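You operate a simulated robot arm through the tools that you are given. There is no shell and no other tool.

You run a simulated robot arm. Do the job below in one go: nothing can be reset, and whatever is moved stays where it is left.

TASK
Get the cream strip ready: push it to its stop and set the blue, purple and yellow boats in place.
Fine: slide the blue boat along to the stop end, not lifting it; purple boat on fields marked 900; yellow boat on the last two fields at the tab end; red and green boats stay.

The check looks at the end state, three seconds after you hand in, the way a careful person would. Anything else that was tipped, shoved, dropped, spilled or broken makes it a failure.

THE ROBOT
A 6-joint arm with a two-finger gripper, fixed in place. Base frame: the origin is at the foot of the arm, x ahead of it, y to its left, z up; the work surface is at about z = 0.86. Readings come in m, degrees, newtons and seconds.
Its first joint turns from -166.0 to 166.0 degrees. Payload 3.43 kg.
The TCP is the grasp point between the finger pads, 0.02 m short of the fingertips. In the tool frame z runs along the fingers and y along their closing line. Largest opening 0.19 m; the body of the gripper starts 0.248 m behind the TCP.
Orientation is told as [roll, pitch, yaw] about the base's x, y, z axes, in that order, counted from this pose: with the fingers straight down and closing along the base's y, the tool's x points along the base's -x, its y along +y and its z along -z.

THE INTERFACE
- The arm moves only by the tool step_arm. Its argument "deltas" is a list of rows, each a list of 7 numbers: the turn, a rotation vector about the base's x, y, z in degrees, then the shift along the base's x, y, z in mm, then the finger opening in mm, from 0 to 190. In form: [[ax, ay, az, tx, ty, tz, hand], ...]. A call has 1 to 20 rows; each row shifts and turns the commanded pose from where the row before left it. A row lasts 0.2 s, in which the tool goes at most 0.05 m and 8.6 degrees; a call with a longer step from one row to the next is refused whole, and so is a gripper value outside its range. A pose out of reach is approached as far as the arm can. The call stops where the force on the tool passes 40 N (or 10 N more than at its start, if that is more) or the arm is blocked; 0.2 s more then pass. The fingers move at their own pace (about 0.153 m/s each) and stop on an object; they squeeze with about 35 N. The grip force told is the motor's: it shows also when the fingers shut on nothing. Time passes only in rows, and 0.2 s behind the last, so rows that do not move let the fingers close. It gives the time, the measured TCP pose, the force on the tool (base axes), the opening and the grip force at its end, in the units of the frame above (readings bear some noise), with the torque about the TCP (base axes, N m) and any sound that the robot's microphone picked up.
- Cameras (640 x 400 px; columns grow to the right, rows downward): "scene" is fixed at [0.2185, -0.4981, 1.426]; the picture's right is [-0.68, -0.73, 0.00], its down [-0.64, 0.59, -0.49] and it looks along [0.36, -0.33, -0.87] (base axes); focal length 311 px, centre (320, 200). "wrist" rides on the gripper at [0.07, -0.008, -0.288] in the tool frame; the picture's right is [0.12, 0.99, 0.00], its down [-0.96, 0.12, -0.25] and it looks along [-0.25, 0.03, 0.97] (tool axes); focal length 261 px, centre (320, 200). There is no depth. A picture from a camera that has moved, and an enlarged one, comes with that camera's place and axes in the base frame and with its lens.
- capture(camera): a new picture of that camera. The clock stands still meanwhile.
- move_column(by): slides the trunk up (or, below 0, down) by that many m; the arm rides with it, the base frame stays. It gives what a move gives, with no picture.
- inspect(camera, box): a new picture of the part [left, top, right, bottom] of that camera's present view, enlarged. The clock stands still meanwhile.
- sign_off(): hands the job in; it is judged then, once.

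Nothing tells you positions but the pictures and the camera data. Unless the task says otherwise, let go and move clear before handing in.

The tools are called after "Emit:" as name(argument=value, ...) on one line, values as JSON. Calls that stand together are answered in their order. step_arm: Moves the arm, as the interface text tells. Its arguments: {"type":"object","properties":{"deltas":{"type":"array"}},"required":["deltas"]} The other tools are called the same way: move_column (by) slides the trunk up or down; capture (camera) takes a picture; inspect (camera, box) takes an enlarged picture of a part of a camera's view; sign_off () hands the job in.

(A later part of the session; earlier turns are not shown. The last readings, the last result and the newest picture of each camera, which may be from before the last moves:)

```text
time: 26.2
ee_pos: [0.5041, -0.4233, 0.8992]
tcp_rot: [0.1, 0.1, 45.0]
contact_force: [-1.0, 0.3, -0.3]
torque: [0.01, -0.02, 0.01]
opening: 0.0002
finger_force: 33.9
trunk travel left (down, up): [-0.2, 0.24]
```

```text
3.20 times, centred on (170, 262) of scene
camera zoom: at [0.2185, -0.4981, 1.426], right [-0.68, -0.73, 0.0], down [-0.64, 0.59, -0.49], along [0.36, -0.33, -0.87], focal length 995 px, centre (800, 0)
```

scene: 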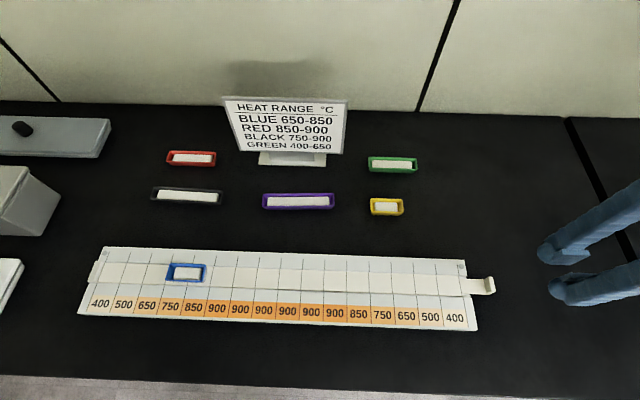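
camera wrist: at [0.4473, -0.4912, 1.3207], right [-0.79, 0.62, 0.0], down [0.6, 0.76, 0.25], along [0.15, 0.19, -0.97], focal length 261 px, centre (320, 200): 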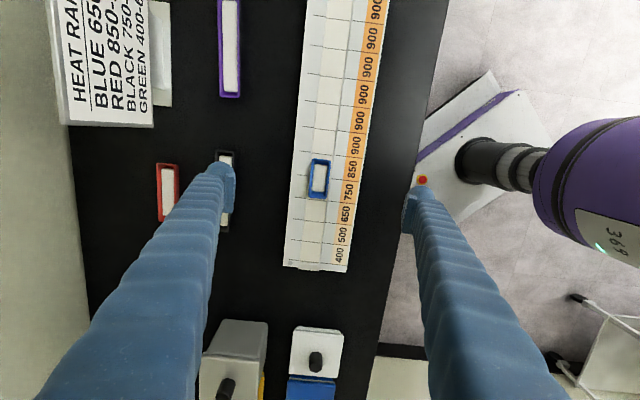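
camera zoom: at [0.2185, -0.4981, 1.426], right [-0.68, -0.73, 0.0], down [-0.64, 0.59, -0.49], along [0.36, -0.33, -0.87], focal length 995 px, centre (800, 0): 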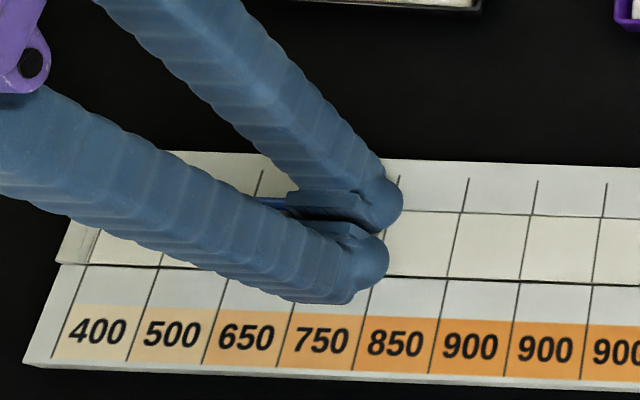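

The boat is straight on the strip, with about 60 mm to go. I'll push another 50 mm.

Emit:
step_arm(deltas=[[0, 0, 0, 3.54, 3.54, 0, 0], [0, 0, 0, 3.54, 3.54, 0, 0], [0, 0, 0, 3.54, 3.54, 0, 0], [0, 0, 0, 3.54, 3.54, 0, 0], [0, 0, 0, 3.54, 3.54, 0, 0], [0, 0, 0, 3.54, 3.54, 0, 0], [0, 0, 0, 3.54, 3.54, 0, 0], [0, 0, 0, 3.54, 3.54, 0, 0], [0, 0, 0, 3.54, 3.54, 0, 0], [0, 0, 0, 2.12, 2.12, 0, 0]])

Emit:
inspect(camera="wrist", box=[250, 180, 390, 310])

Emit:
inspect(camera="scene", box=[70, 200, 270, 325])

```text
time: 28.4
ee_pos: [0.5372, -0.3904, 0.8993]
tcp_rot: [0.0, 0.0, 44.9]
contact_force: [0.3, -0.9, 0.5]
torque: [0.03, -0.03, -0.04]
opening: 0.0001
finger_force: 34.5
trunk travel left (down, up): [-0.2, 0.24]
```

```text
3.08 times, centred on (320, 245) of wrist
camera zoom: at [0.4942, -0.4448, 1.1887], right [-0.79, 0.62, 0.0], down [0.6, 0.76, 0.25], along [0.15, 0.19, -0.97], focal length 802 px, centre (320, 62)
```

zoom: 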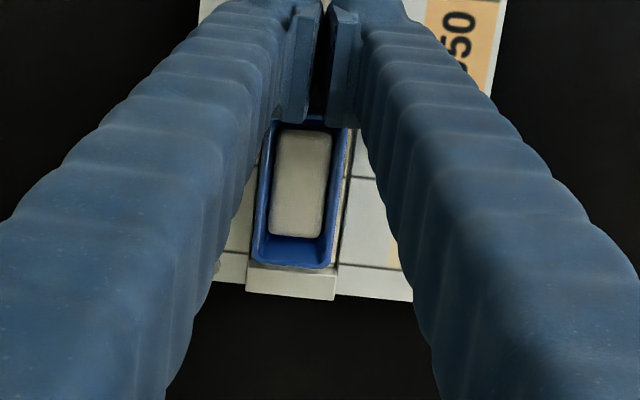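

```text
3.20 times, centred on (170, 262) of scene
camera zoom: at [0.2185, -0.4981, 1.426], right [-0.68, -0.73, 0.0], down [-0.64, 0.59, -0.49], along [0.36, -0.33, -0.87], focal length 995 px, centre (800, 0)
```

zoom: 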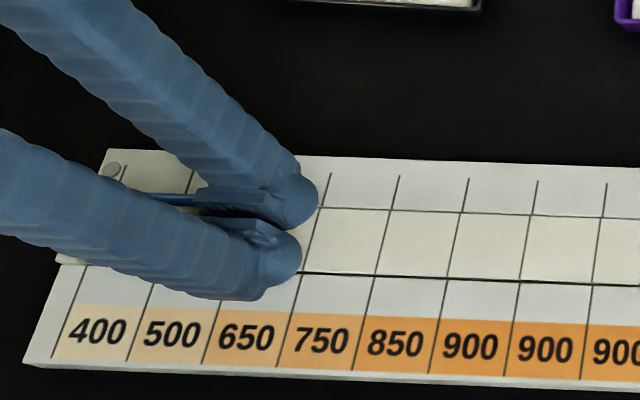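

About 10 mm remains to the lip. I'll go in 2 mm steps.

Emit:
step_arm(deltas=[[0, 0, 0, 1.41, 1.41, 0, 0], [0, 0, 0, 1.41, 1.41, 0, 0], [0, 0, 0, 1.41, 1.41, 0, 0], [0, 0, 0, 1.41, 1.41, 0, 0]])

Emit:
inspect(camera="wrist", box=[290, 220, 360, 290])

```text
time: 29.4
ee_pos: [0.5417, -0.3826, 0.8994]
tcp_rot: [0.0, 0.0, 45.1]
contact_force: [-0.7, 1.0, 0.1]
torque: [0.0, -0.02, -0.01]
opening: 0.0
finger_force: 34.4
trunk travel left (down, up): [-0.2, 0.24]
```

```text
5.71 times, centred on (325, 255) of wrist
camera zoom: at [0.4993, -0.4394, 1.1888], right [-0.79, 0.62, 0.0], down [0.6, 0.76, 0.25], along [0.15, 0.19, -0.97], focal length 1489 px, centre (291, -114)
```

zoom: 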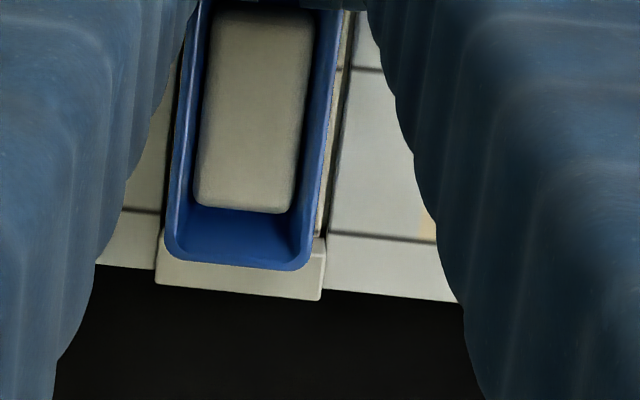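

The boat is nearly there and the force is still nil. I'll go on 1 mm at a time until I feel the lip.

Emit:
step_arm(deltas=[[0, 0, 0, 0.71, 0.71, 0, 0], [0, 0, 0, 0.71, 0.71, 0, 0]])

Emit:
step_arm(deltas=[[0, 0, 0, 0.71, 0.71, 0, 0]])

Emit:
inspect(camera="wrist", box=[290, 220, 360, 290])

Emit:
inspect(camera="scene", box=[70, 220, 190, 310])

```text
time: 30.0
ee_pos: [0.5432, -0.3825, 0.8991]
tcp_rot: [0.0, 0.0, 45.0]
contact_force: [1.3, 0.2, -0.2]
torque: [0.01, 0.0, 0.03]
opening: 0.0
finger_force: 34.2
trunk travel left (down, up): [-0.2, 0.24]
```

```text
time: 30.4
ee_pos: [0.5442, -0.3818, 0.8999]
tcp_rot: [0.0, -0.1, 45.0]
contact_force: [-0.3, -0.3, 0.2]
torque: [0.02, 0.04, 0.04]
opening: 0.0001
finger_force: 34.5
trunk travel left (down, up): [-0.2, 0.24]
```

```text
5.71 times, centred on (325, 255) of wrist
camera zoom: at [0.5008, -0.4372, 1.1885], right [-0.79, 0.62, 0.0], down [0.6, 0.76, 0.25], along [0.15, 0.19, -0.97], focal length 1489 px, centre (291, -114)
```

zoom: 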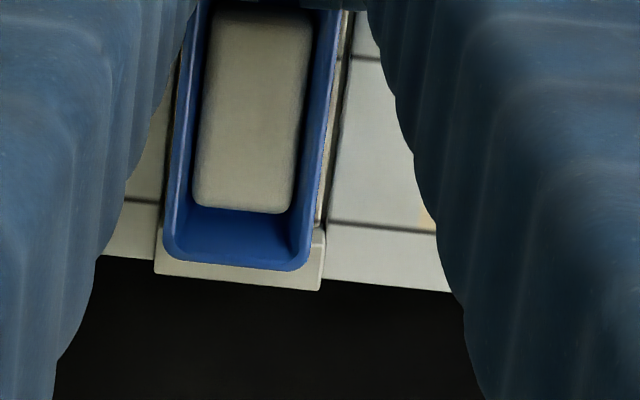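

```text
4.44 times, centred on (130, 265) of scene
camera zoom: at [0.2185, -0.4981, 1.426], right [-0.68, -0.73, 0.0], down [-0.64, 0.59, -0.49], along [0.36, -0.33, -0.87], focal length 1382 px, centre (1164, -89)
```

zoom: 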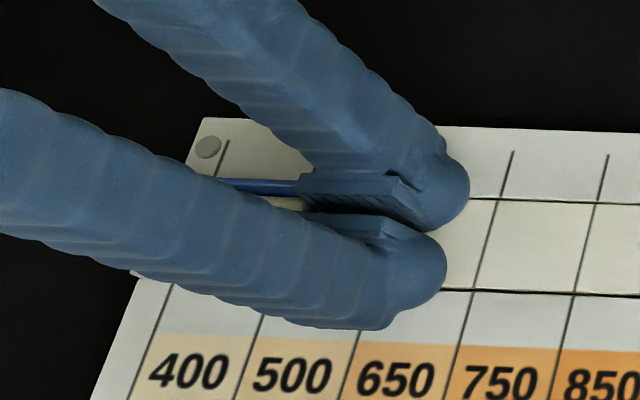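

Still no contact, and by my numbers 1–3 mm is left. I'll continue 1 mm at a time with a reading after each.

Emit:
step_arm(deltas=[[0, 0, 0, 0.71, 0.71, 0, 0]])

Emit:
step_arm(deltas=[[0, 0, 0, 0.71, 0.71, 0, 0]])

Emit:
inspect(camera="wrist", box=[290, 220, 360, 290])

```text
time: 30.8
ee_pos: [0.5439, -0.381, 0.8987]
tcp_rot: [0.0, -0.1, 44.9]
contact_force: [0.8, 0.0, 0.4]
torque: [0.0, 0.02, 0.03]
opening: 0.0
finger_force: 34.4
trunk travel left (down, up): [-0.2, 0.24]
```

```text
time: 31.2
ee_pos: [0.544, -0.3798, 0.8991]
tcp_rot: [0.0, -0.1, 45.1]
contact_force: [-4.3, -1.9, 0.7]
torque: [0.01, 0.06, 0.06]
opening: 0.0058
finger_force: 34.4
trunk travel left (down, up): [-0.2, 0.24]
```

```text
5.71 times, centred on (325, 255) of wrist
camera zoom: at [0.5017, -0.4362, 1.1884], right [-0.79, 0.62, 0.0], down [0.6, 0.76, 0.25], along [0.15, 0.19, -0.97], focal length 1489 px, centre (291, -114)
```

zoom: 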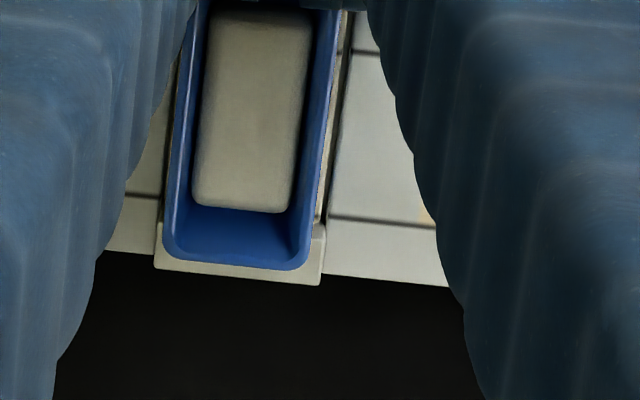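

A force of about 5 N: the blue boat is against the lip. I'll back off tabward, rise, and check the result from the scene camera.

Emit:
step_arm(deltas=[[0, 0, 0, -1.41, -1.41, 0, 0], [0, 0, 0, -7, -7, 0, 0], [0, 0, 0, -14, -14, 0, 0], [0, 0, 0, 0, 0, 30, 0], [0, 0, 0, 0, 0, 40, 0], [0, 0, 0, 0, 0, 40, 40], [0, 0, 0, -30, -30, 20, 80], [0, 0, 0, -30, -30, 0, 120]])

Emit:
capture(camera="scene")

Emit:
inspect(camera="scene", box=[75, 240, 175, 320])

Emit:
inspect(camera="wrist", box=[270, 220, 370, 310])

```text
time: 33.0
ee_pos: [0.4648, -0.4636, 1.0282]
tcp_rot: [0.1, 0.1, 45.0]
contact_force: [-1.0, -0.1, -0.2]
torque: [0.01, -0.05, 0.02]
opening: 0.1199
finger_force: 0.1
trunk travel left (down, up): [-0.2, 0.24]
```

```text
taken
```

scene: 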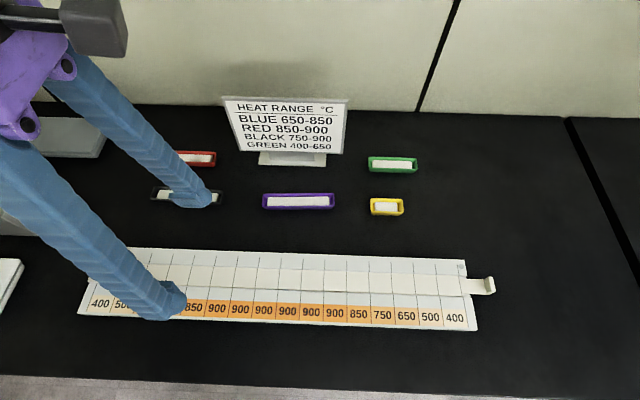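

```text
5.00 times, centred on (125, 280) of scene
camera zoom: at [0.2185, -0.4981, 1.426], right [-0.68, -0.73, 0.0], down [-0.64, 0.59, -0.49], along [0.36, -0.33, -0.87], focal length 1555 px, centre (1295, -200)
```

zoom: 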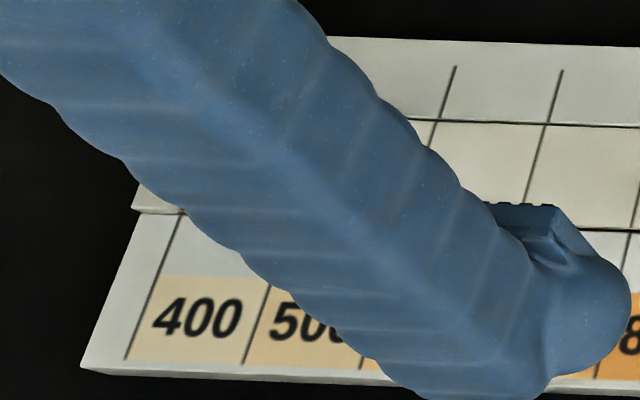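

```text
4.44 times, centred on (320, 265) of wrist
camera zoom: at [0.4211, -0.52, 1.3177], right [-0.79, 0.62, 0.0], down [0.6, 0.76, 0.25], along [0.15, 0.2, -0.97], focal length 1158 px, centre (320, -89)
```

zoom: 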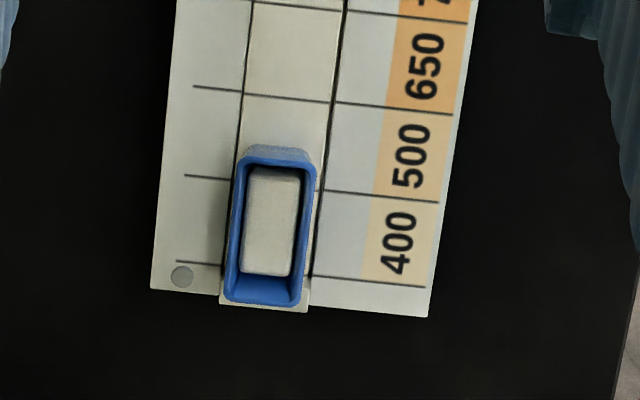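

The blue boat is hard up against the stop, on the first two fields. Next is the purple boat: I'll hover over it at a safe height, clear of the sign behind it.

Emit:
step_arm(deltas=[[0, 0, 0, 1.7, -42.2, 0, 120], [0, 0, 0, 1.7, -42.2, 0, 120], [0, 0, 0, 1.7, -42.2, 0, 120], [0, 0, 0, 1.7, -42.2, 0, 120], [0, 0, 0, 1.7, -42.2, 0, 120]])

Emit:
capture(camera="wrist")

Emit:
inspect(camera="wrist", box=[260, 120, 380, 260])

Emit:
inspect(camera="scene", box=[75, 240, 175, 320])

Emit:
inspect(camera="scene", box=[240, 170, 360, 230])

```text
time: 34.2
ee_pos: [0.4736, -0.6745, 1.0265]
tcp_rot: [0.1, 0.0, 45.0]
contact_force: [-0.6, -0.3, -0.4]
torque: [0.05, 0.02, 0.0]
opening: 0.1202
finger_force: 0.1
trunk travel left (down, up): [-0.2, 0.24]
```

```text
taken
camera wrist: at [0.4306, -0.7302, 1.3164], right [-0.79, 0.62, 0.0], down [0.6, 0.76, 0.25], along [0.15, 0.2, -0.97], focal length 261 px, centre (320, 200)
```

wrist: 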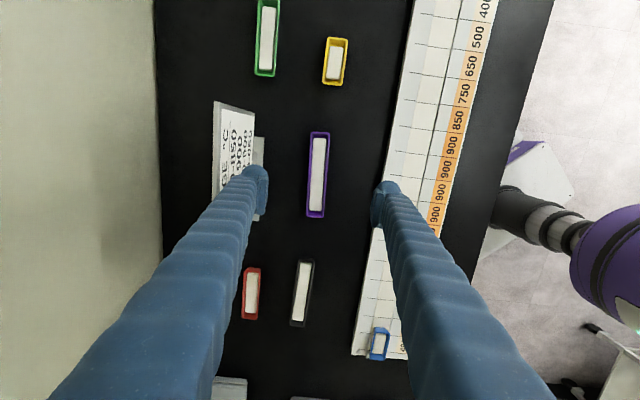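

```text
2.86 times, centred on (320, 190) of wrist
camera zoom: at [0.4306, -0.7302, 1.3164], right [-0.79, 0.62, 0.0], down [0.6, 0.76, 0.25], along [0.15, 0.2, -0.97], focal length 745 px, centre (320, 229)
```

zoom: 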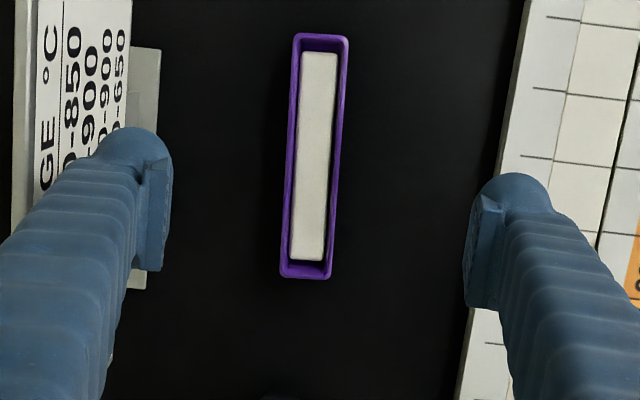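

```text
5.00 times, centred on (125, 280) of scene
camera zoom: at [0.2185, -0.4981, 1.426], right [-0.68, -0.73, 0.0], down [-0.64, 0.59, -0.49], along [0.36, -0.33, -0.87], focal length 1555 px, centre (1295, -200)
```

zoom: 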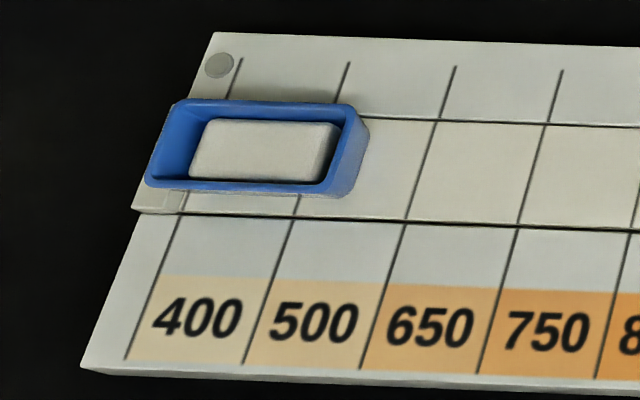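

```text
5.33 times, centred on (300, 200) of scene
camera zoom: at [0.2185, -0.4981, 1.426], right [-0.68, -0.73, 0.0], down [-0.64, 0.59, -0.49], along [0.36, -0.33, -0.87], focal length 1659 px, centre (427, 200)
```

zoom: 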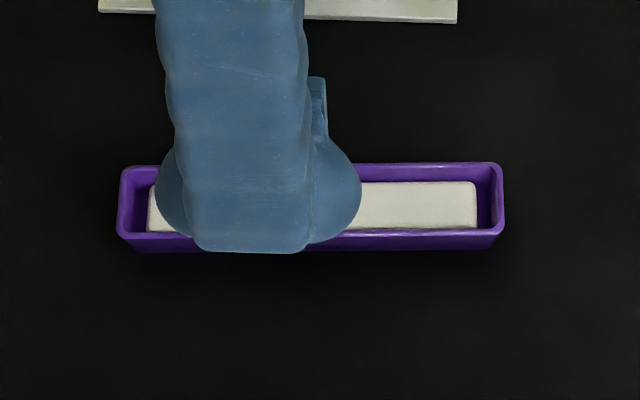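

The blue boat sits well. The purple boat is centred near (0.478, -0.676), 146 × 32 mm, and turned about 48°. I'll line up with it, narrow the fingers to 60 mm and lower part way.

Emit:
step_arm(deltas=[[0, 0, 3, 4.4, -1.5, 0, 60], [0, 0, 0, 0, 0, 0, 60], [0, 0, 0, 0, 0, -40, 60], [0, 0, 0, 0, 0, -40, 60], [0, 0, 0, 0, 0, -26, 60]])

Emit:
inspect(camera="wrist", box=[240, 100, 400, 300])

Emit:
capture(camera="scene")

```text
time: 35.4
ee_pos: [0.4745, -0.6762, 0.922]
tcp_rot: [0.0, 0.1, 47.9]
contact_force: [0.7, -0.2, 0.3]
torque: [0.01, -0.03, -0.01]
opening: 0.0602
finger_force: 0.0
trunk travel left (down, up): [-0.2, 0.24]
```

```text
2.00 times, centred on (320, 200) of wrist
camera zoom: at [0.4352, -0.7337, 1.2109], right [-0.82, 0.58, 0.0], down [0.56, 0.79, 0.25], along [0.14, 0.2, -0.97], focal length 521 px, centre (320, 200)
```

zoom: 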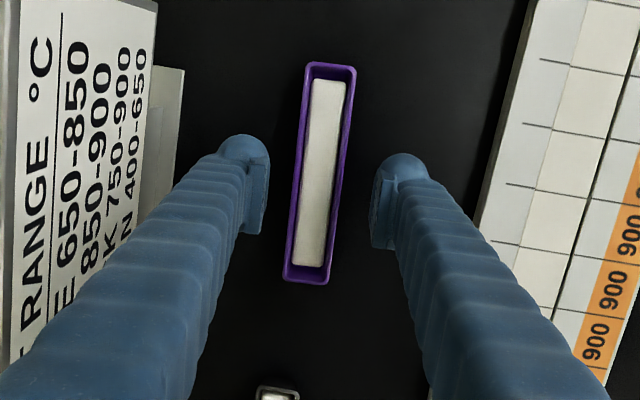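

```text
taken
```

scene: 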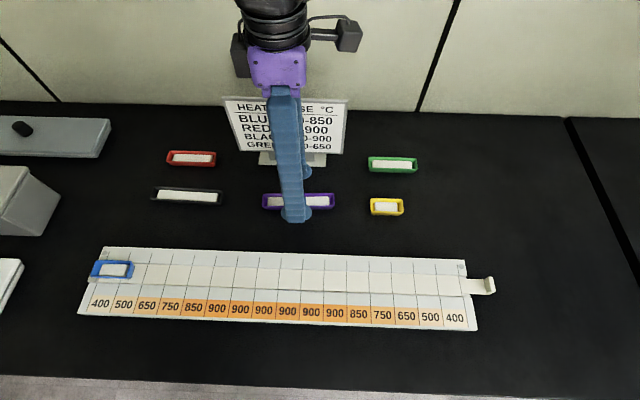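

The fingers straddle the boat evenly and the sign is clear. I'll lower to gripping height, with the tips just above the table.

Emit:
step_arm(deltas=[[0, 0, 0, 0.7, 0.3, -18, 60], [0, 0, 0, 0, 0, -10, 60], [0, 0, 0, 0, 0, -6, 60], [0, 0, 0, 0, 0, -3, 60]])

Emit:
inspect(camera="wrist", box=[240, 100, 400, 300])

Emit:
inspect(camera="scene", box=[240, 130, 360, 230])

```text
time: 36.4
ee_pos: [0.4769, -0.6753, 0.8857]
tcp_rot: [0.1, 0.0, 48.0]
contact_force: [-0.7, 0.4, 0.6]
torque: [0.0, 0.02, -0.02]
opening: 0.0599
finger_force: 0.1
trunk travel left (down, up): [-0.2, 0.24]
```

```text
2.00 times, centred on (320, 200) of wrist
camera zoom: at [0.4367, -0.7323, 1.1751], right [-0.82, 0.58, 0.0], down [0.56, 0.79, 0.25], along [0.14, 0.2, -0.97], focal length 521 px, centre (320, 200)
```

zoom: 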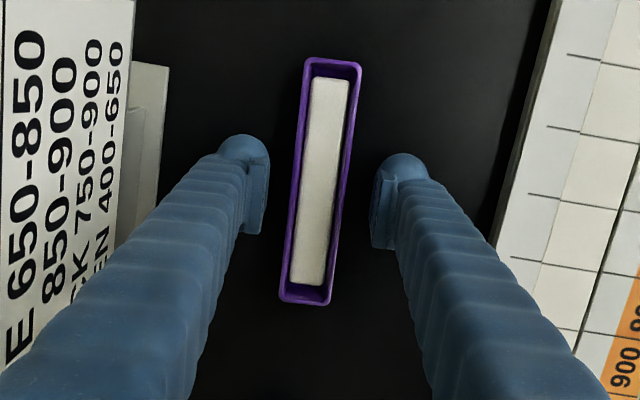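

```text
4.00 times, centred on (300, 180) of scene
camera zoom: at [0.2185, -0.4981, 1.426], right [-0.68, -0.73, 0.0], down [-0.64, 0.59, -0.49], along [0.36, -0.33, -0.87], focal length 1244 px, centre (400, 280)
```

zoom: 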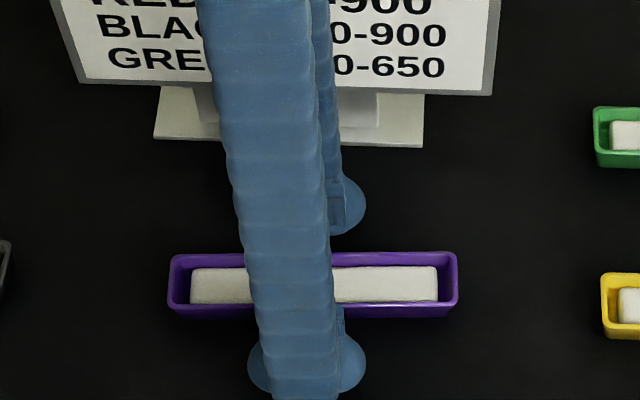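

At gripping height with clear air on both sides. I'll close gently on the purple boat.

Emit:
step_arm(deltas=[[0, 0, 0, 0, 0, 0, 46], [0, 0, 0, 0, 0, 0, 38], [0, 0, 0, 0, 0, 0, 32], [0, 0, 0, 0, 0, 0, 20], [0, 0, 0, 0, 0, 0, 20]])

Emit:
inspect(camera="wrist", box=[240, 100, 400, 300])

Emit:
inspect(camera="scene", box=[240, 130, 360, 230])

```text
time: 37.6
ee_pos: [0.4764, -0.676, 0.8852]
tcp_rot: [-0.1, 0.0, 48.0]
contact_force: [0.3, -0.4, 0.9]
torque: [0.0, 0.04, -0.02]
opening: 0.0299
finger_force: 35.3
trunk travel left (down, up): [-0.2, 0.24]
```

```text
2.00 times, centred on (320, 200) of wrist
camera zoom: at [0.4366, -0.7324, 1.1752], right [-0.82, 0.58, 0.0], down [0.56, 0.79, 0.25], along [0.14, 0.2, -0.97], focal length 521 px, centre (320, 200)
```

zoom: 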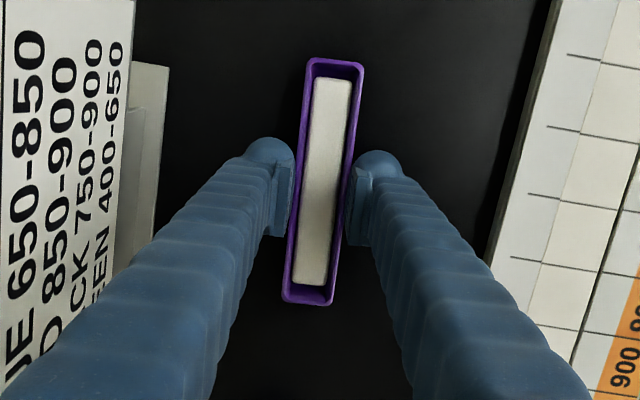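

```text
4.00 times, centred on (300, 180) of scene
camera zoom: at [0.2185, -0.4981, 1.426], right [-0.68, -0.73, 0.0], down [-0.64, 0.59, -0.49], along [0.36, -0.33, -0.87], focal length 1244 px, centre (400, 280)
```

zoom: 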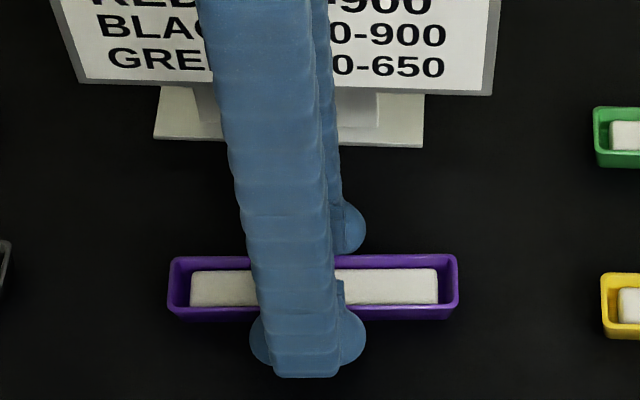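

Gripped: the opening stopped at 30 mm with full grip force. I'll lift straight up gently and check that the boat hangs level.

Emit:
step_arm(deltas=[[0, 0, 0, 0, 0, 4, 20], [0, 0, 0, 0, 0, 8, 20], [0, 0, 0, 0, 0, 15, 20], [0, 0, 0, 0, 0, 25, 20], [0, 0, 0, 0, 0, 25, 20]])

Emit:
inspect(camera="wrist", box=[240, 100, 400, 300])

Emit:
inspect(camera="scene", box=[220, 110, 380, 230])

```text
time: 38.8
ee_pos: [0.4772, -0.6746, 0.9649]
tcp_rot: [0.1, -0.1, 47.9]
contact_force: [0.4, -0.2, -1.3]
torque: [0.0, 0.04, -0.03]
opening: 0.03
finger_force: 34.8
trunk travel left (down, up): [-0.2, 0.24]
```

```text
2.00 times, centred on (320, 200) of wrist
camera zoom: at [0.4373, -0.7313, 1.2551], right [-0.82, 0.58, 0.0], down [0.56, 0.79, 0.25], along [0.14, 0.2, -0.97], focal length 521 px, centre (320, 200)
```

zoom: 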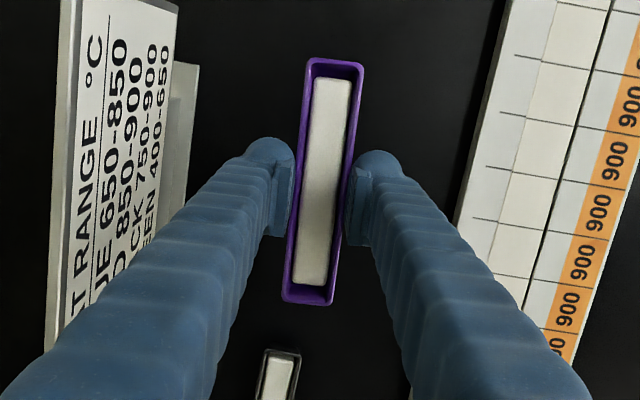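

```text
3.33 times, centred on (300, 170) of scene
camera zoom: at [0.2185, -0.4981, 1.426], right [-0.68, -0.73, 0.0], down [-0.64, 0.59, -0.49], along [0.36, -0.33, -0.87], focal length 1037 px, centre (387, 300)
```

zoom: 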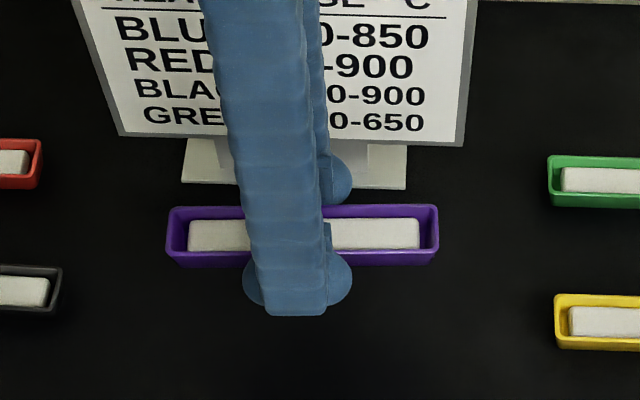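

The boat is held level and centred in the fingers. I'll carry it across to above the middle of the 900 fields and turn it 3° to match the tray.

Emit:
step_arm(deltas=[[0, 0, 0, -9.5, 13.1, 5, 20], [0, 0, -0.75, -19, 26.2, 0, 20], [0, 0, -0.75, -19, 26.2, 0, 20], [0, 0, -0.75, -19, 26.2, 0, 20], [0, 0, -0.75, -19, 26.2, 0, 20], [0, 0, 0, -9.5, 12.9, 0, 20], [0, 0, 0, 0, 0, -20, 20]])

Emit:
capture(camera="wrist")

Emit:
inspect(camera="wrist", box=[240, 100, 400, 300])

Emit:
capture(camera="scene")

```text
time: 40.4
ee_pos: [0.3804, -0.5444, 0.9483]
tcp_rot: [0.0, 0.1, 45.1]
contact_force: [-0.3, -0.7, -0.1]
torque: [-0.05, 0.02, 0.01]
opening: 0.03
finger_force: 35.1
trunk travel left (down, up): [-0.2, 0.24]
```

```text
taken
camera wrist: at [0.3373, -0.5996, 1.2383], right [-0.79, 0.62, 0.0], down [0.6, 0.76, 0.25], along [0.15, 0.19, -0.97], focal length 261 px, centre (320, 200)
```

wrist: 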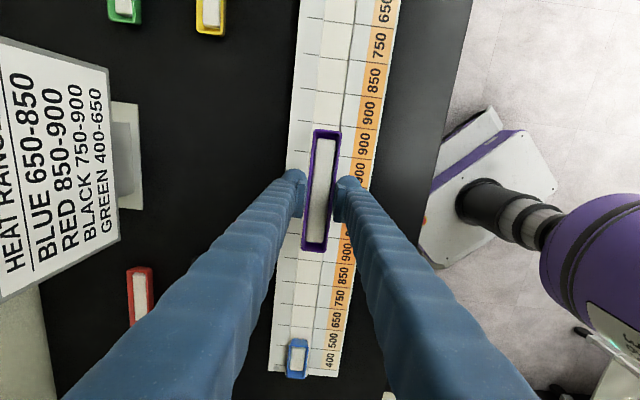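

```text
2.00 times, centred on (320, 200) of wrist
camera zoom: at [0.3373, -0.5996, 1.2383], right [-0.79, 0.62, 0.0], down [0.6, 0.76, 0.25], along [0.15, 0.19, -0.97], focal length 521 px, centre (320, 200)
```

zoom: 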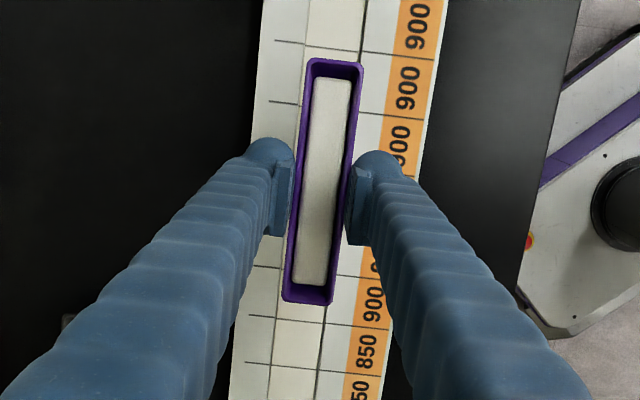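

```text
taken
```

scene: 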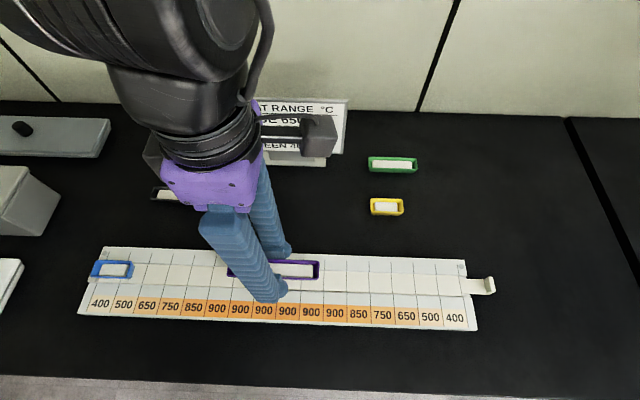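

The boat hangs centred over the strip, within the 900 fields. I'll lower it, then creep down until I feel it touch.

Emit:
step_arm(deltas=[[0, 0, 0, 0.4, -0.4, -20, 20], [0, 0, 0, 0, 0, -12, 20], [0, 0, 0, 0, 0, -6, 20], [0, 0, 0, 0, 0, -3, 20]])

Emit:
inspect(camera="scene", box=[190, 230, 350, 330])

Emit:
inspect(camera="wrist", box=[240, 100, 400, 300])

```text
time: 41.4
ee_pos: [0.3814, -0.5445, 0.906]
tcp_rot: [0.0, 0.0, 44.9]
contact_force: [-0.6, 0.2, -0.2]
torque: [-0.04, 0.06, 0.01]
opening: 0.0299
finger_force: 35.2
trunk travel left (down, up): [-0.2, 0.24]
```

```text
4.00 times, centred on (270, 280) of scene
camera zoom: at [0.2185, -0.4981, 1.426], right [-0.68, -0.73, 0.0], down [-0.64, 0.59, -0.49], along [0.36, -0.33, -0.87], focal length 1244 px, centre (520, -120)
```

zoom: 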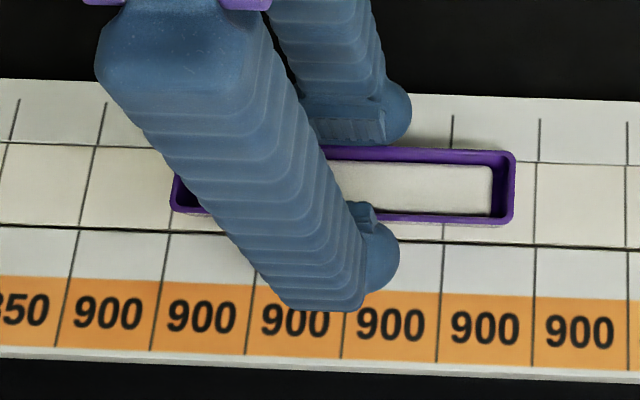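

```text
2.00 times, centred on (320, 200) of wrist
camera zoom: at [0.3389, -0.5997, 1.1962], right [-0.79, 0.62, 0.0], down [0.6, 0.76, 0.25], along [0.15, 0.19, -0.97], focal length 521 px, centre (320, 200)
```

zoom: 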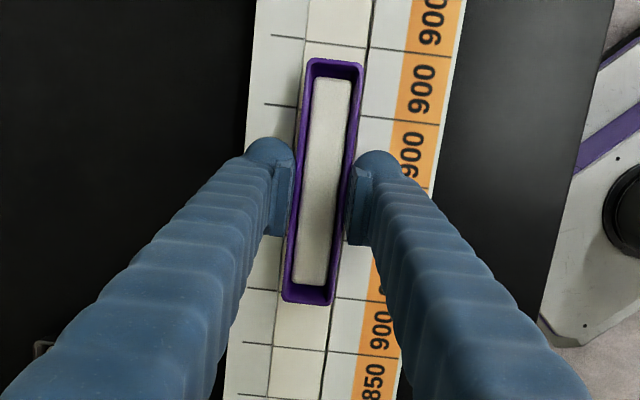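

About 5 mm above the strip. I'll creep down in 1 mm steps.

Emit:
step_arm(deltas=[[0, 0, 0, 0, 0, -1, 20], [0, 0, 0, 0, 0, -1, 20], [0, 0, 0, 0, 0, -1, 20]])

Emit:
step_arm(deltas=[[0, 0, 0, 0, 0, -1, 20]])

```text
time: 42.2
ee_pos: [0.3817, -0.5439, 0.9045]
tcp_rot: [0.0, 0.0, 45.0]
contact_force: [-0.7, 0.4, -1.2]
torque: [0.03, 0.0, 0.02]
opening: 0.03
finger_force: 34.8
trunk travel left (down, up): [-0.2, 0.24]
```

```text
time: 42.6
ee_pos: [0.3811, -0.5435, 0.9024]
tcp_rot: [0.0, 0.0, 45.0]
contact_force: [-0.7, -0.5, -1.1]
torque: [0.0, 0.0, 0.02]
opening: 0.0303
finger_force: 35.2
trunk travel left (down, up): [-0.2, 0.24]
```

No touch yet at z ≈ 0.902, so I'll continue a millimetre at a time.

Emit:
step_arm(deltas=[[0, 0, 0, 0, 0, -1, 20]])

Emit:
step_arm(deltas=[[0, 0, 0, 0, 0, -0.7, 20]])

```text
time: 43.0
ee_pos: [0.3814, -0.544, 0.9023]
tcp_rot: [-0.1, 0.1, 45.0]
contact_force: [-1.1, -0.7, -0.4]
torque: [0.0, -0.04, 0.0]
opening: 0.0302
finger_force: 34.8
trunk travel left (down, up): [-0.2, 0.24]
```

```text
time: 43.4
ee_pos: [0.3819, -0.5456, 0.9026]
tcp_rot: [0.0, 0.0, 45.0]
contact_force: [0.6, -0.4, -0.5]
torque: [-0.02, -0.03, -0.02]
opening: 0.03
finger_force: 34.7
trunk travel left (down, up): [-0.2, 0.24]
```

Still no contact in the force, so I'll go on in small steps.

Emit:
step_arm(deltas=[[0, 0, 0, 0, 0, -0.7, 20]])

Emit:
step_arm(deltas=[[0, 0, 0, 0, 0, -0.7, 20]])

Emit:
inspect(camera="scene", box=[270, 250, 330, 300])

```text
time: 43.8
ee_pos: [0.3812, -0.544, 0.9004]
tcp_rot: [0.0, 0.1, 45.0]
contact_force: [-0.4, -0.5, 0.7]
torque: [0.0, 0.03, -0.03]
opening: 0.0299
finger_force: 35.2
trunk travel left (down, up): [-0.2, 0.24]
```

```text
time: 44.2
ee_pos: [0.3817, -0.5433, 0.901]
tcp_rot: [0.1, 0.0, 45.1]
contact_force: [-0.1, 0.0, 7.8]
torque: [0.01, 0.04, 0.02]
opening: 0.0303
finger_force: 35.5
trunk travel left (down, up): [-0.2, 0.24]
```

```text
8.00 times, centred on (300, 275) of scene
camera zoom: at [0.2185, -0.4981, 1.426], right [-0.68, -0.73, 0.0], down [-0.64, 0.59, -0.49], along [0.36, -0.33, -0.87], focal length 2488 px, centre (480, -400)
```

zoom: 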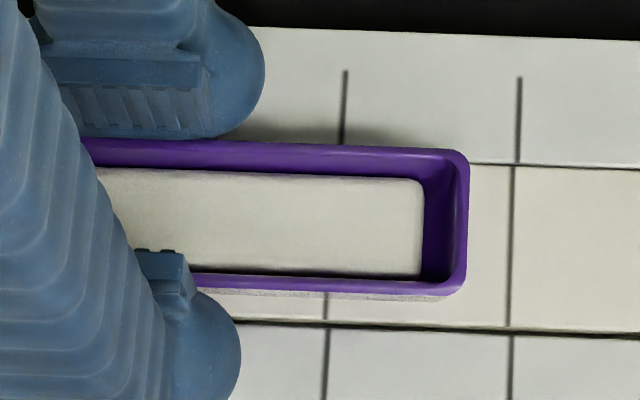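

The boat is seated (7.8 N). I'll open the fingers gradually and rise straight up.

Emit:
step_arm(deltas=[[0, 0, 0, 0, 0, 0.5, 32], [0, 0, 0, 0, 0, 0, 36], [0, 0, 0, 0, 0, 0, 44], [0, 0, 0, 0, 0, 0, 56], [0, 0, 0, 0, 0, 8, 60], [0, 0, 0, 0, 0, 25, 60], [0, 0, 0, 0, 0, 40, 60], [0, 0, 0, 0, 0, 40, 60]])

Emit:
capture(camera="wrist")

Emit:
inspect(camera="wrist", box=[240, 100, 400, 300])

Emit:
capture(camera="scene")

```text
time: 46.0
ee_pos: [0.3803, -0.5438, 1.0136]
tcp_rot: [0.0, 0.0, 44.9]
contact_force: [-0.6, -0.1, 0.1]
torque: [-0.02, -0.01, -0.03]
opening: 0.06
finger_force: 0.0
trunk travel left (down, up): [-0.2, 0.24]
```

```text
taken
camera wrist: at [0.3364, -0.5981, 1.3044], right [-0.79, 0.62, 0.0], down [0.6, 0.76, 0.25], along [0.15, 0.19, -0.97], focal length 261 px, centre (320, 200)
```

wrist: 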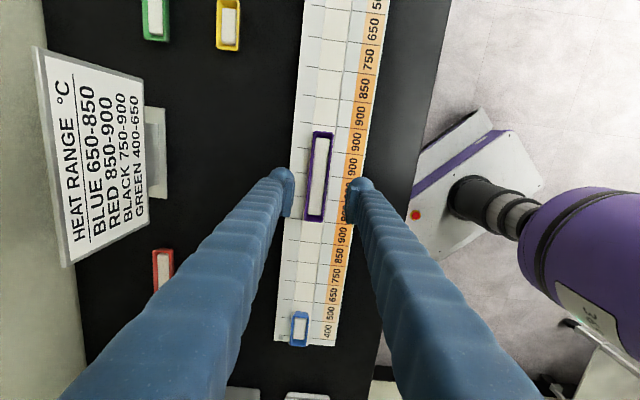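

```text
2.00 times, centred on (320, 200) of wrist
camera zoom: at [0.3364, -0.5981, 1.3044], right [-0.79, 0.62, 0.0], down [0.6, 0.76, 0.25], along [0.15, 0.19, -0.97], focal length 521 px, centre (320, 200)
```

zoom: 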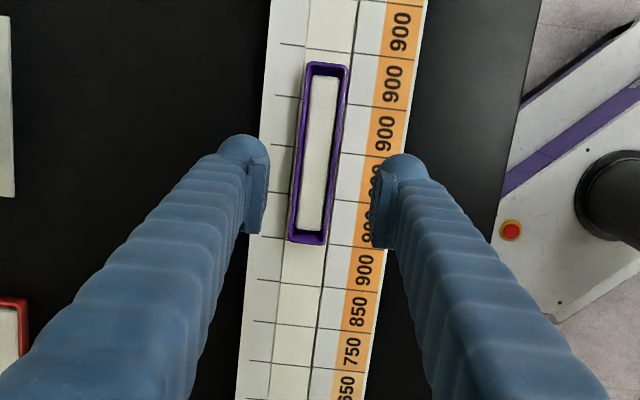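

```text
taken
```

scene: 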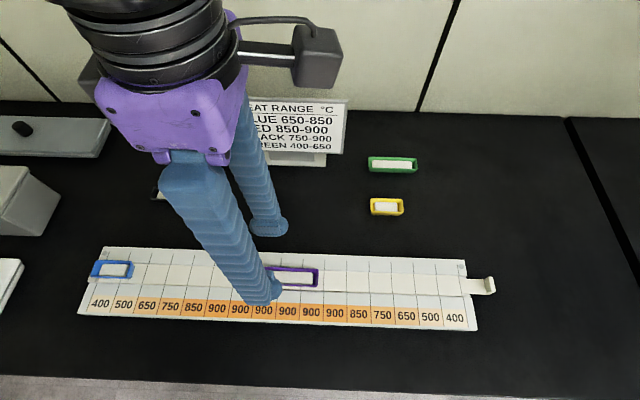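

The purple boat is placed squarely on the 900 fields. Next is the yellow boat: I'll hover over it for a closer look.

Emit:
step_arm(deltas=[[0, 0, 0, -5.8, -42.5, 0, 60], [0, 0, 0, -5.8, -42.5, 0, 60], [0, 0, 0, -5.8, -42.5, 0, 60], [0, 0, 0, -5.8, -42.5, 0, 60], [0, 0, 0, -5.8, -42.5, 0, 80], [0, 0, 0, -5.8, -42.5, 0, 80]])

Emit:
capture(camera="wrist")

Emit:
inspect(camera="wrist", box=[270, 140, 370, 240])

Emit:
inspect(camera="scene", box=[170, 230, 370, 330])

```text
time: 47.4
ee_pos: [0.3452, -0.7991, 1.0123]
tcp_rot: [0.0, 0.0, 45.0]
contact_force: [-0.5, 1.4, 0.4]
torque: [0.01, -0.01, -0.02]
opening: 0.08
finger_force: 0.0
trunk travel left (down, up): [-0.2, 0.24]
```

```text
taken
camera wrist: at [0.3017, -0.8546, 1.3026], right [-0.79, 0.62, 0.0], down [0.6, 0.76, 0.25], along [0.15, 0.19, -0.97], focal length 261 px, centre (320, 200)
```

wrist: 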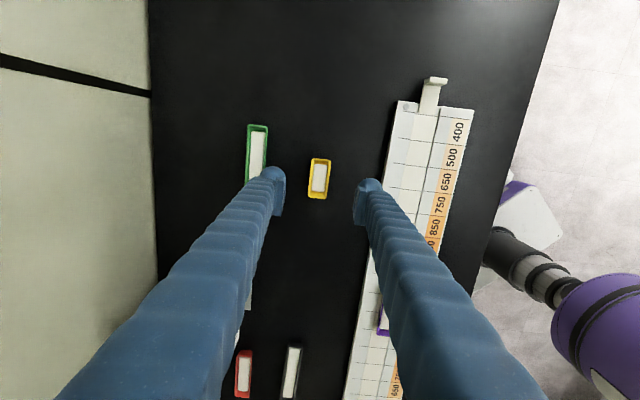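

```text
4.00 times, centred on (320, 190) of wrist
camera zoom: at [0.3017, -0.8546, 1.3026], right [-0.79, 0.62, 0.0], down [0.6, 0.76, 0.25], along [0.15, 0.19, -0.97], focal length 1043 px, centre (320, 240)
```

zoom: 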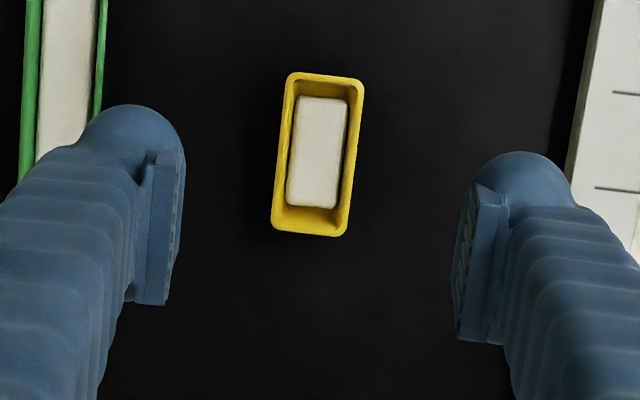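

```text
3.20 times, centred on (270, 280) of scene
camera zoom: at [0.2185, -0.4981, 1.426], right [-0.68, -0.73, 0.0], down [-0.64, 0.59, -0.49], along [0.36, -0.33, -0.87], focal length 995 px, centre (480, -56)
```

zoom: 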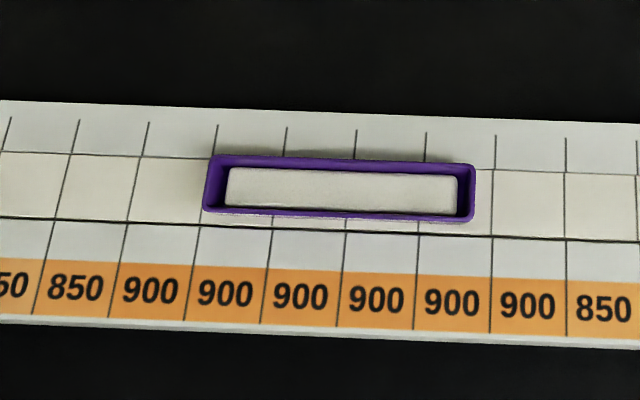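

The yellow boat is 66 × 32 mm, centred near (0.349, -0.7965) and turned about 45.7°. I'll line up, narrow to 60 mm and lower most of the way, well clear of the green boat.

Emit:
step_arm(deltas=[[0, 0, 0.7, 3.4, 2.9, 0, 60], [0, 0, 0, 0, 0, -40, 60], [0, 0, 0, 0, 0, -40, 60], [0, 0, 0, 0, 0, -20, 60]])

Emit:
inspect(camera="wrist", box=[240, 120, 400, 260])

Emit:
inspect(camera="scene", box=[320, 130, 480, 240])

```text
time: 48.4
ee_pos: [0.3513, -0.7958, 0.9126]
tcp_rot: [0.0, 0.1, 45.6]
contact_force: [0.0, -0.6, -0.7]
torque: [-0.01, 0.02, -0.01]
opening: 0.06
finger_force: 0.1
trunk travel left (down, up): [-0.2, 0.24]
```

```text
2.86 times, centred on (320, 190) of wrist
camera zoom: at [0.3089, -0.8517, 1.202], right [-0.79, 0.61, 0.0], down [0.59, 0.77, 0.25], along [0.15, 0.2, -0.97], focal length 745 px, centre (320, 229)
```

zoom: 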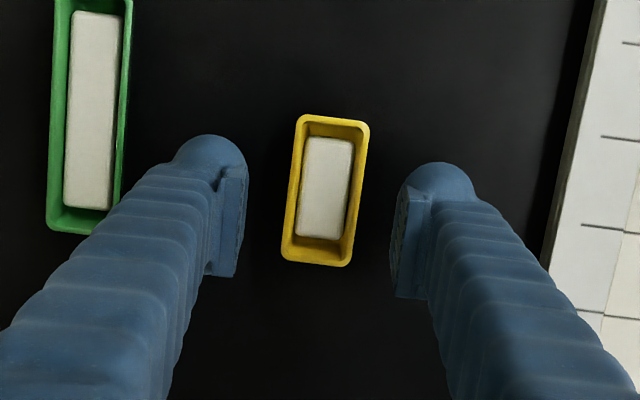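

```text
3.64 times, centred on (400, 185) of scene
camera zoom: at [0.2185, -0.4981, 1.426], right [-0.68, -0.73, 0.0], down [-0.64, 0.59, -0.49], along [0.36, -0.33, -0.87], focal length 1131 px, centre (29, 254)
```

zoom: 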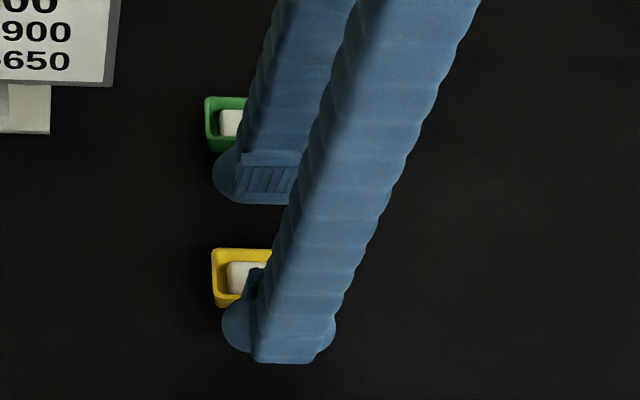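

The boat is nearly centred. I'll shift 3 mm to centre on it and go down to gripping height.

Emit:
step_arm(deltas=[[0, 0, 0, -3.2, -0.3, -8, 60], [0, 0, 0, 0, 0, -10, 60], [0, 0, 0, 0, 0, -6, 60], [0, 0, 0, 0, 0, -3, 60]])

Emit:
inspect(camera="wrist", box=[240, 120, 400, 260])

```text
time: 49.4
ee_pos: [0.3471, -0.7962, 0.8862]
tcp_rot: [0.0, -0.1, 45.8]
contact_force: [0.1, -1.2, -1.0]
torque: [-0.04, 0.0, -0.03]
opening: 0.0601
finger_force: 0.0
trunk travel left (down, up): [-0.2, 0.24]
```

```text
2.86 times, centred on (320, 190) of wrist
camera zoom: at [0.3048, -0.8528, 1.1756], right [-0.79, 0.61, 0.0], down [0.59, 0.77, 0.25], along [0.15, 0.2, -0.97], focal length 745 px, centre (320, 229)
```

zoom: 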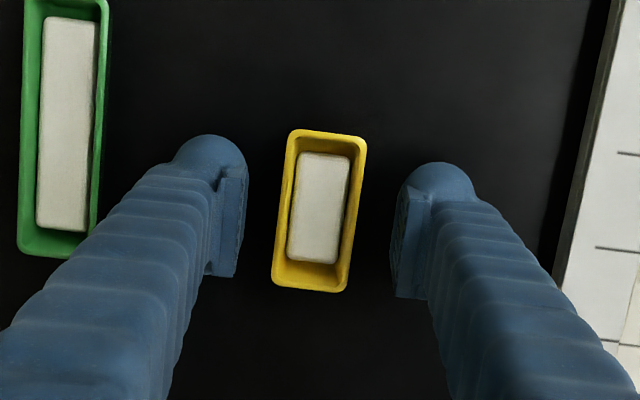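

Centred and aligned at gripping height. I'll close gently.

Emit:
step_arm(deltas=[[0, 0, 0, 0, 0, 0, 46], [0, 0, 0, 0, 0, 0, 38], [0, 0, 0, 0, 0, 0, 32], [0, 0, 0, 0, 0, 0, 20], [0, 0, 0, 0, 0, 0, 20]])

Emit:
step_arm(deltas=[[0, 0, 0, 0, 0, 4, 20], [0, 0, 0, 0, 0, 8, 20], [0, 0, 0, 0, 0, 15, 20], [0, 0, 0, 0, 0, 25, 20], [0, 0, 0, 0, 0, 25, 20]])

Emit:
inspect(camera="wrist", box=[240, 120, 400, 260])

Emit:
capture(camera="scene")

```text
time: 50.6
ee_pos: [0.3479, -0.7973, 0.887]
tcp_rot: [0.1, 0.0, 45.7]
contact_force: [0.5, -0.7, 0.4]
torque: [-0.02, 0.02, 0.02]
opening: 0.0301
finger_force: 34.7
trunk travel left (down, up): [-0.2, 0.24]
```

```text
time: 51.8
ee_pos: [0.3479, -0.7948, 0.966]
tcp_rot: [0.0, 0.0, 45.7]
contact_force: [-0.5, -0.3, 0.0]
torque: [-0.02, -0.01, 0.02]
opening: 0.0299
finger_force: 35.0
trunk travel left (down, up): [-0.2, 0.24]
```

```text
2.86 times, centred on (320, 190) of wrist
camera zoom: at [0.3052, -0.8511, 1.2549], right [-0.79, 0.61, 0.0], down [0.59, 0.77, 0.25], along [0.15, 0.2, -0.97], focal length 745 px, centre (320, 229)
```

zoom: 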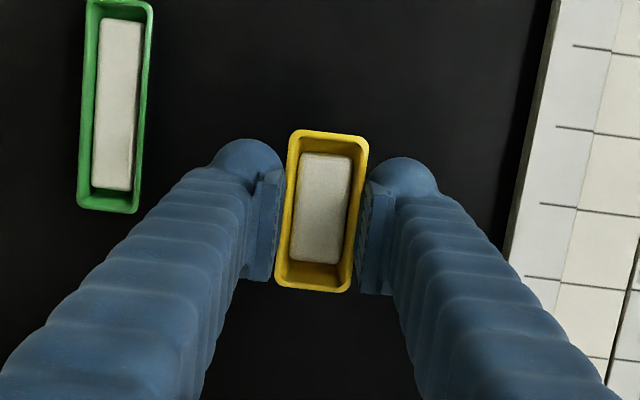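

```text
taken
```

scene: 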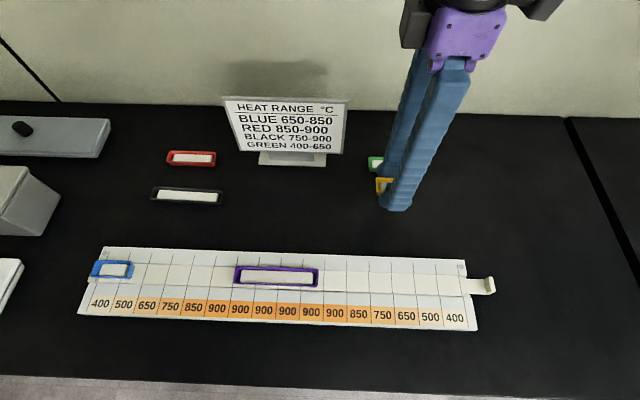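

The yellow boat is held level and centred. I'll carry it to above the last two fields at the tab end and check alignment there.

Emit:
step_arm(deltas=[[0, 0, 0, -16.4, 5.4, 5, 20], [0, 0, -0.35, -32.8, 10.7, 0, 20], [0, 0, -0.35, -32.8, 10.7, 0, 20], [0, 0, 0, -32.8, 10.7, 0, 20], [0, 0, 0, -32.8, 10.7, 0, 20], [0, 0, 0, -16.4, 5.4, 0, 20], [0, 0, 0, 0, 0, -20, 20]])

Emit:
inspect(camera="wrist", box=[240, 100, 400, 280])

Emit:
inspect(camera="scene", box=[380, 210, 540, 340])

```text
time: 53.4
ee_pos: [0.183, -0.7443, 0.9496]
tcp_rot: [0.1, 0.0, 45.0]
contact_force: [-0.5, 0.7, 0.9]
torque: [-0.01, 0.01, 0.02]
opening: 0.0301
finger_force: 35.0
trunk travel left (down, up): [-0.2, 0.24]
```

```text
2.22 times, centred on (320, 190) of wrist
camera zoom: at [0.1395, -0.7984, 1.2385], right [-0.79, 0.62, 0.0], down [0.6, 0.76, 0.25], along [0.15, 0.2, -0.97], focal length 579 px, centre (320, 222)
```

zoom: 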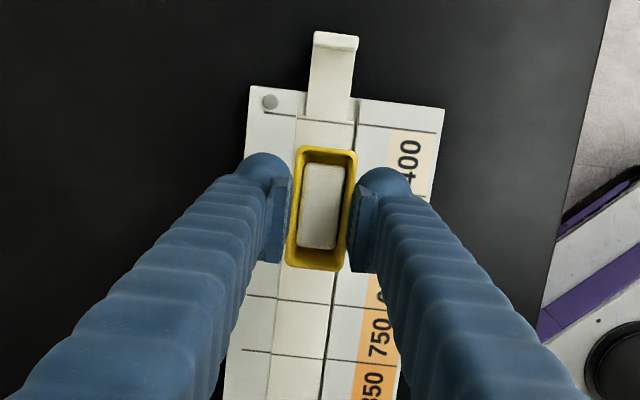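

```text
3.08 times, centred on (460, 275) of scene
camera zoom: at [0.2185, -0.4981, 1.426], right [-0.68, -0.73, 0.0], down [-0.64, 0.59, -0.49], along [0.36, -0.33, -0.87], focal length 957 px, centre (-111, -31)
```

zoom: 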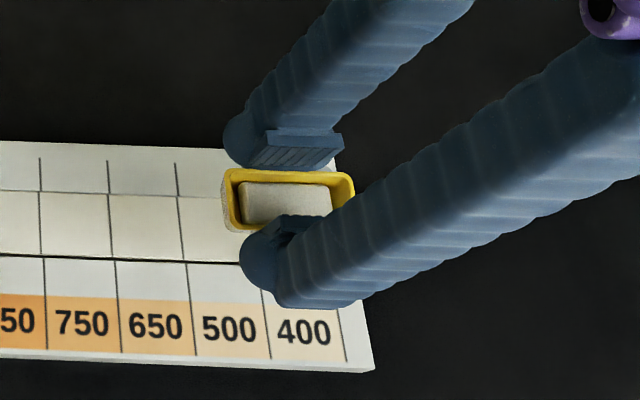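

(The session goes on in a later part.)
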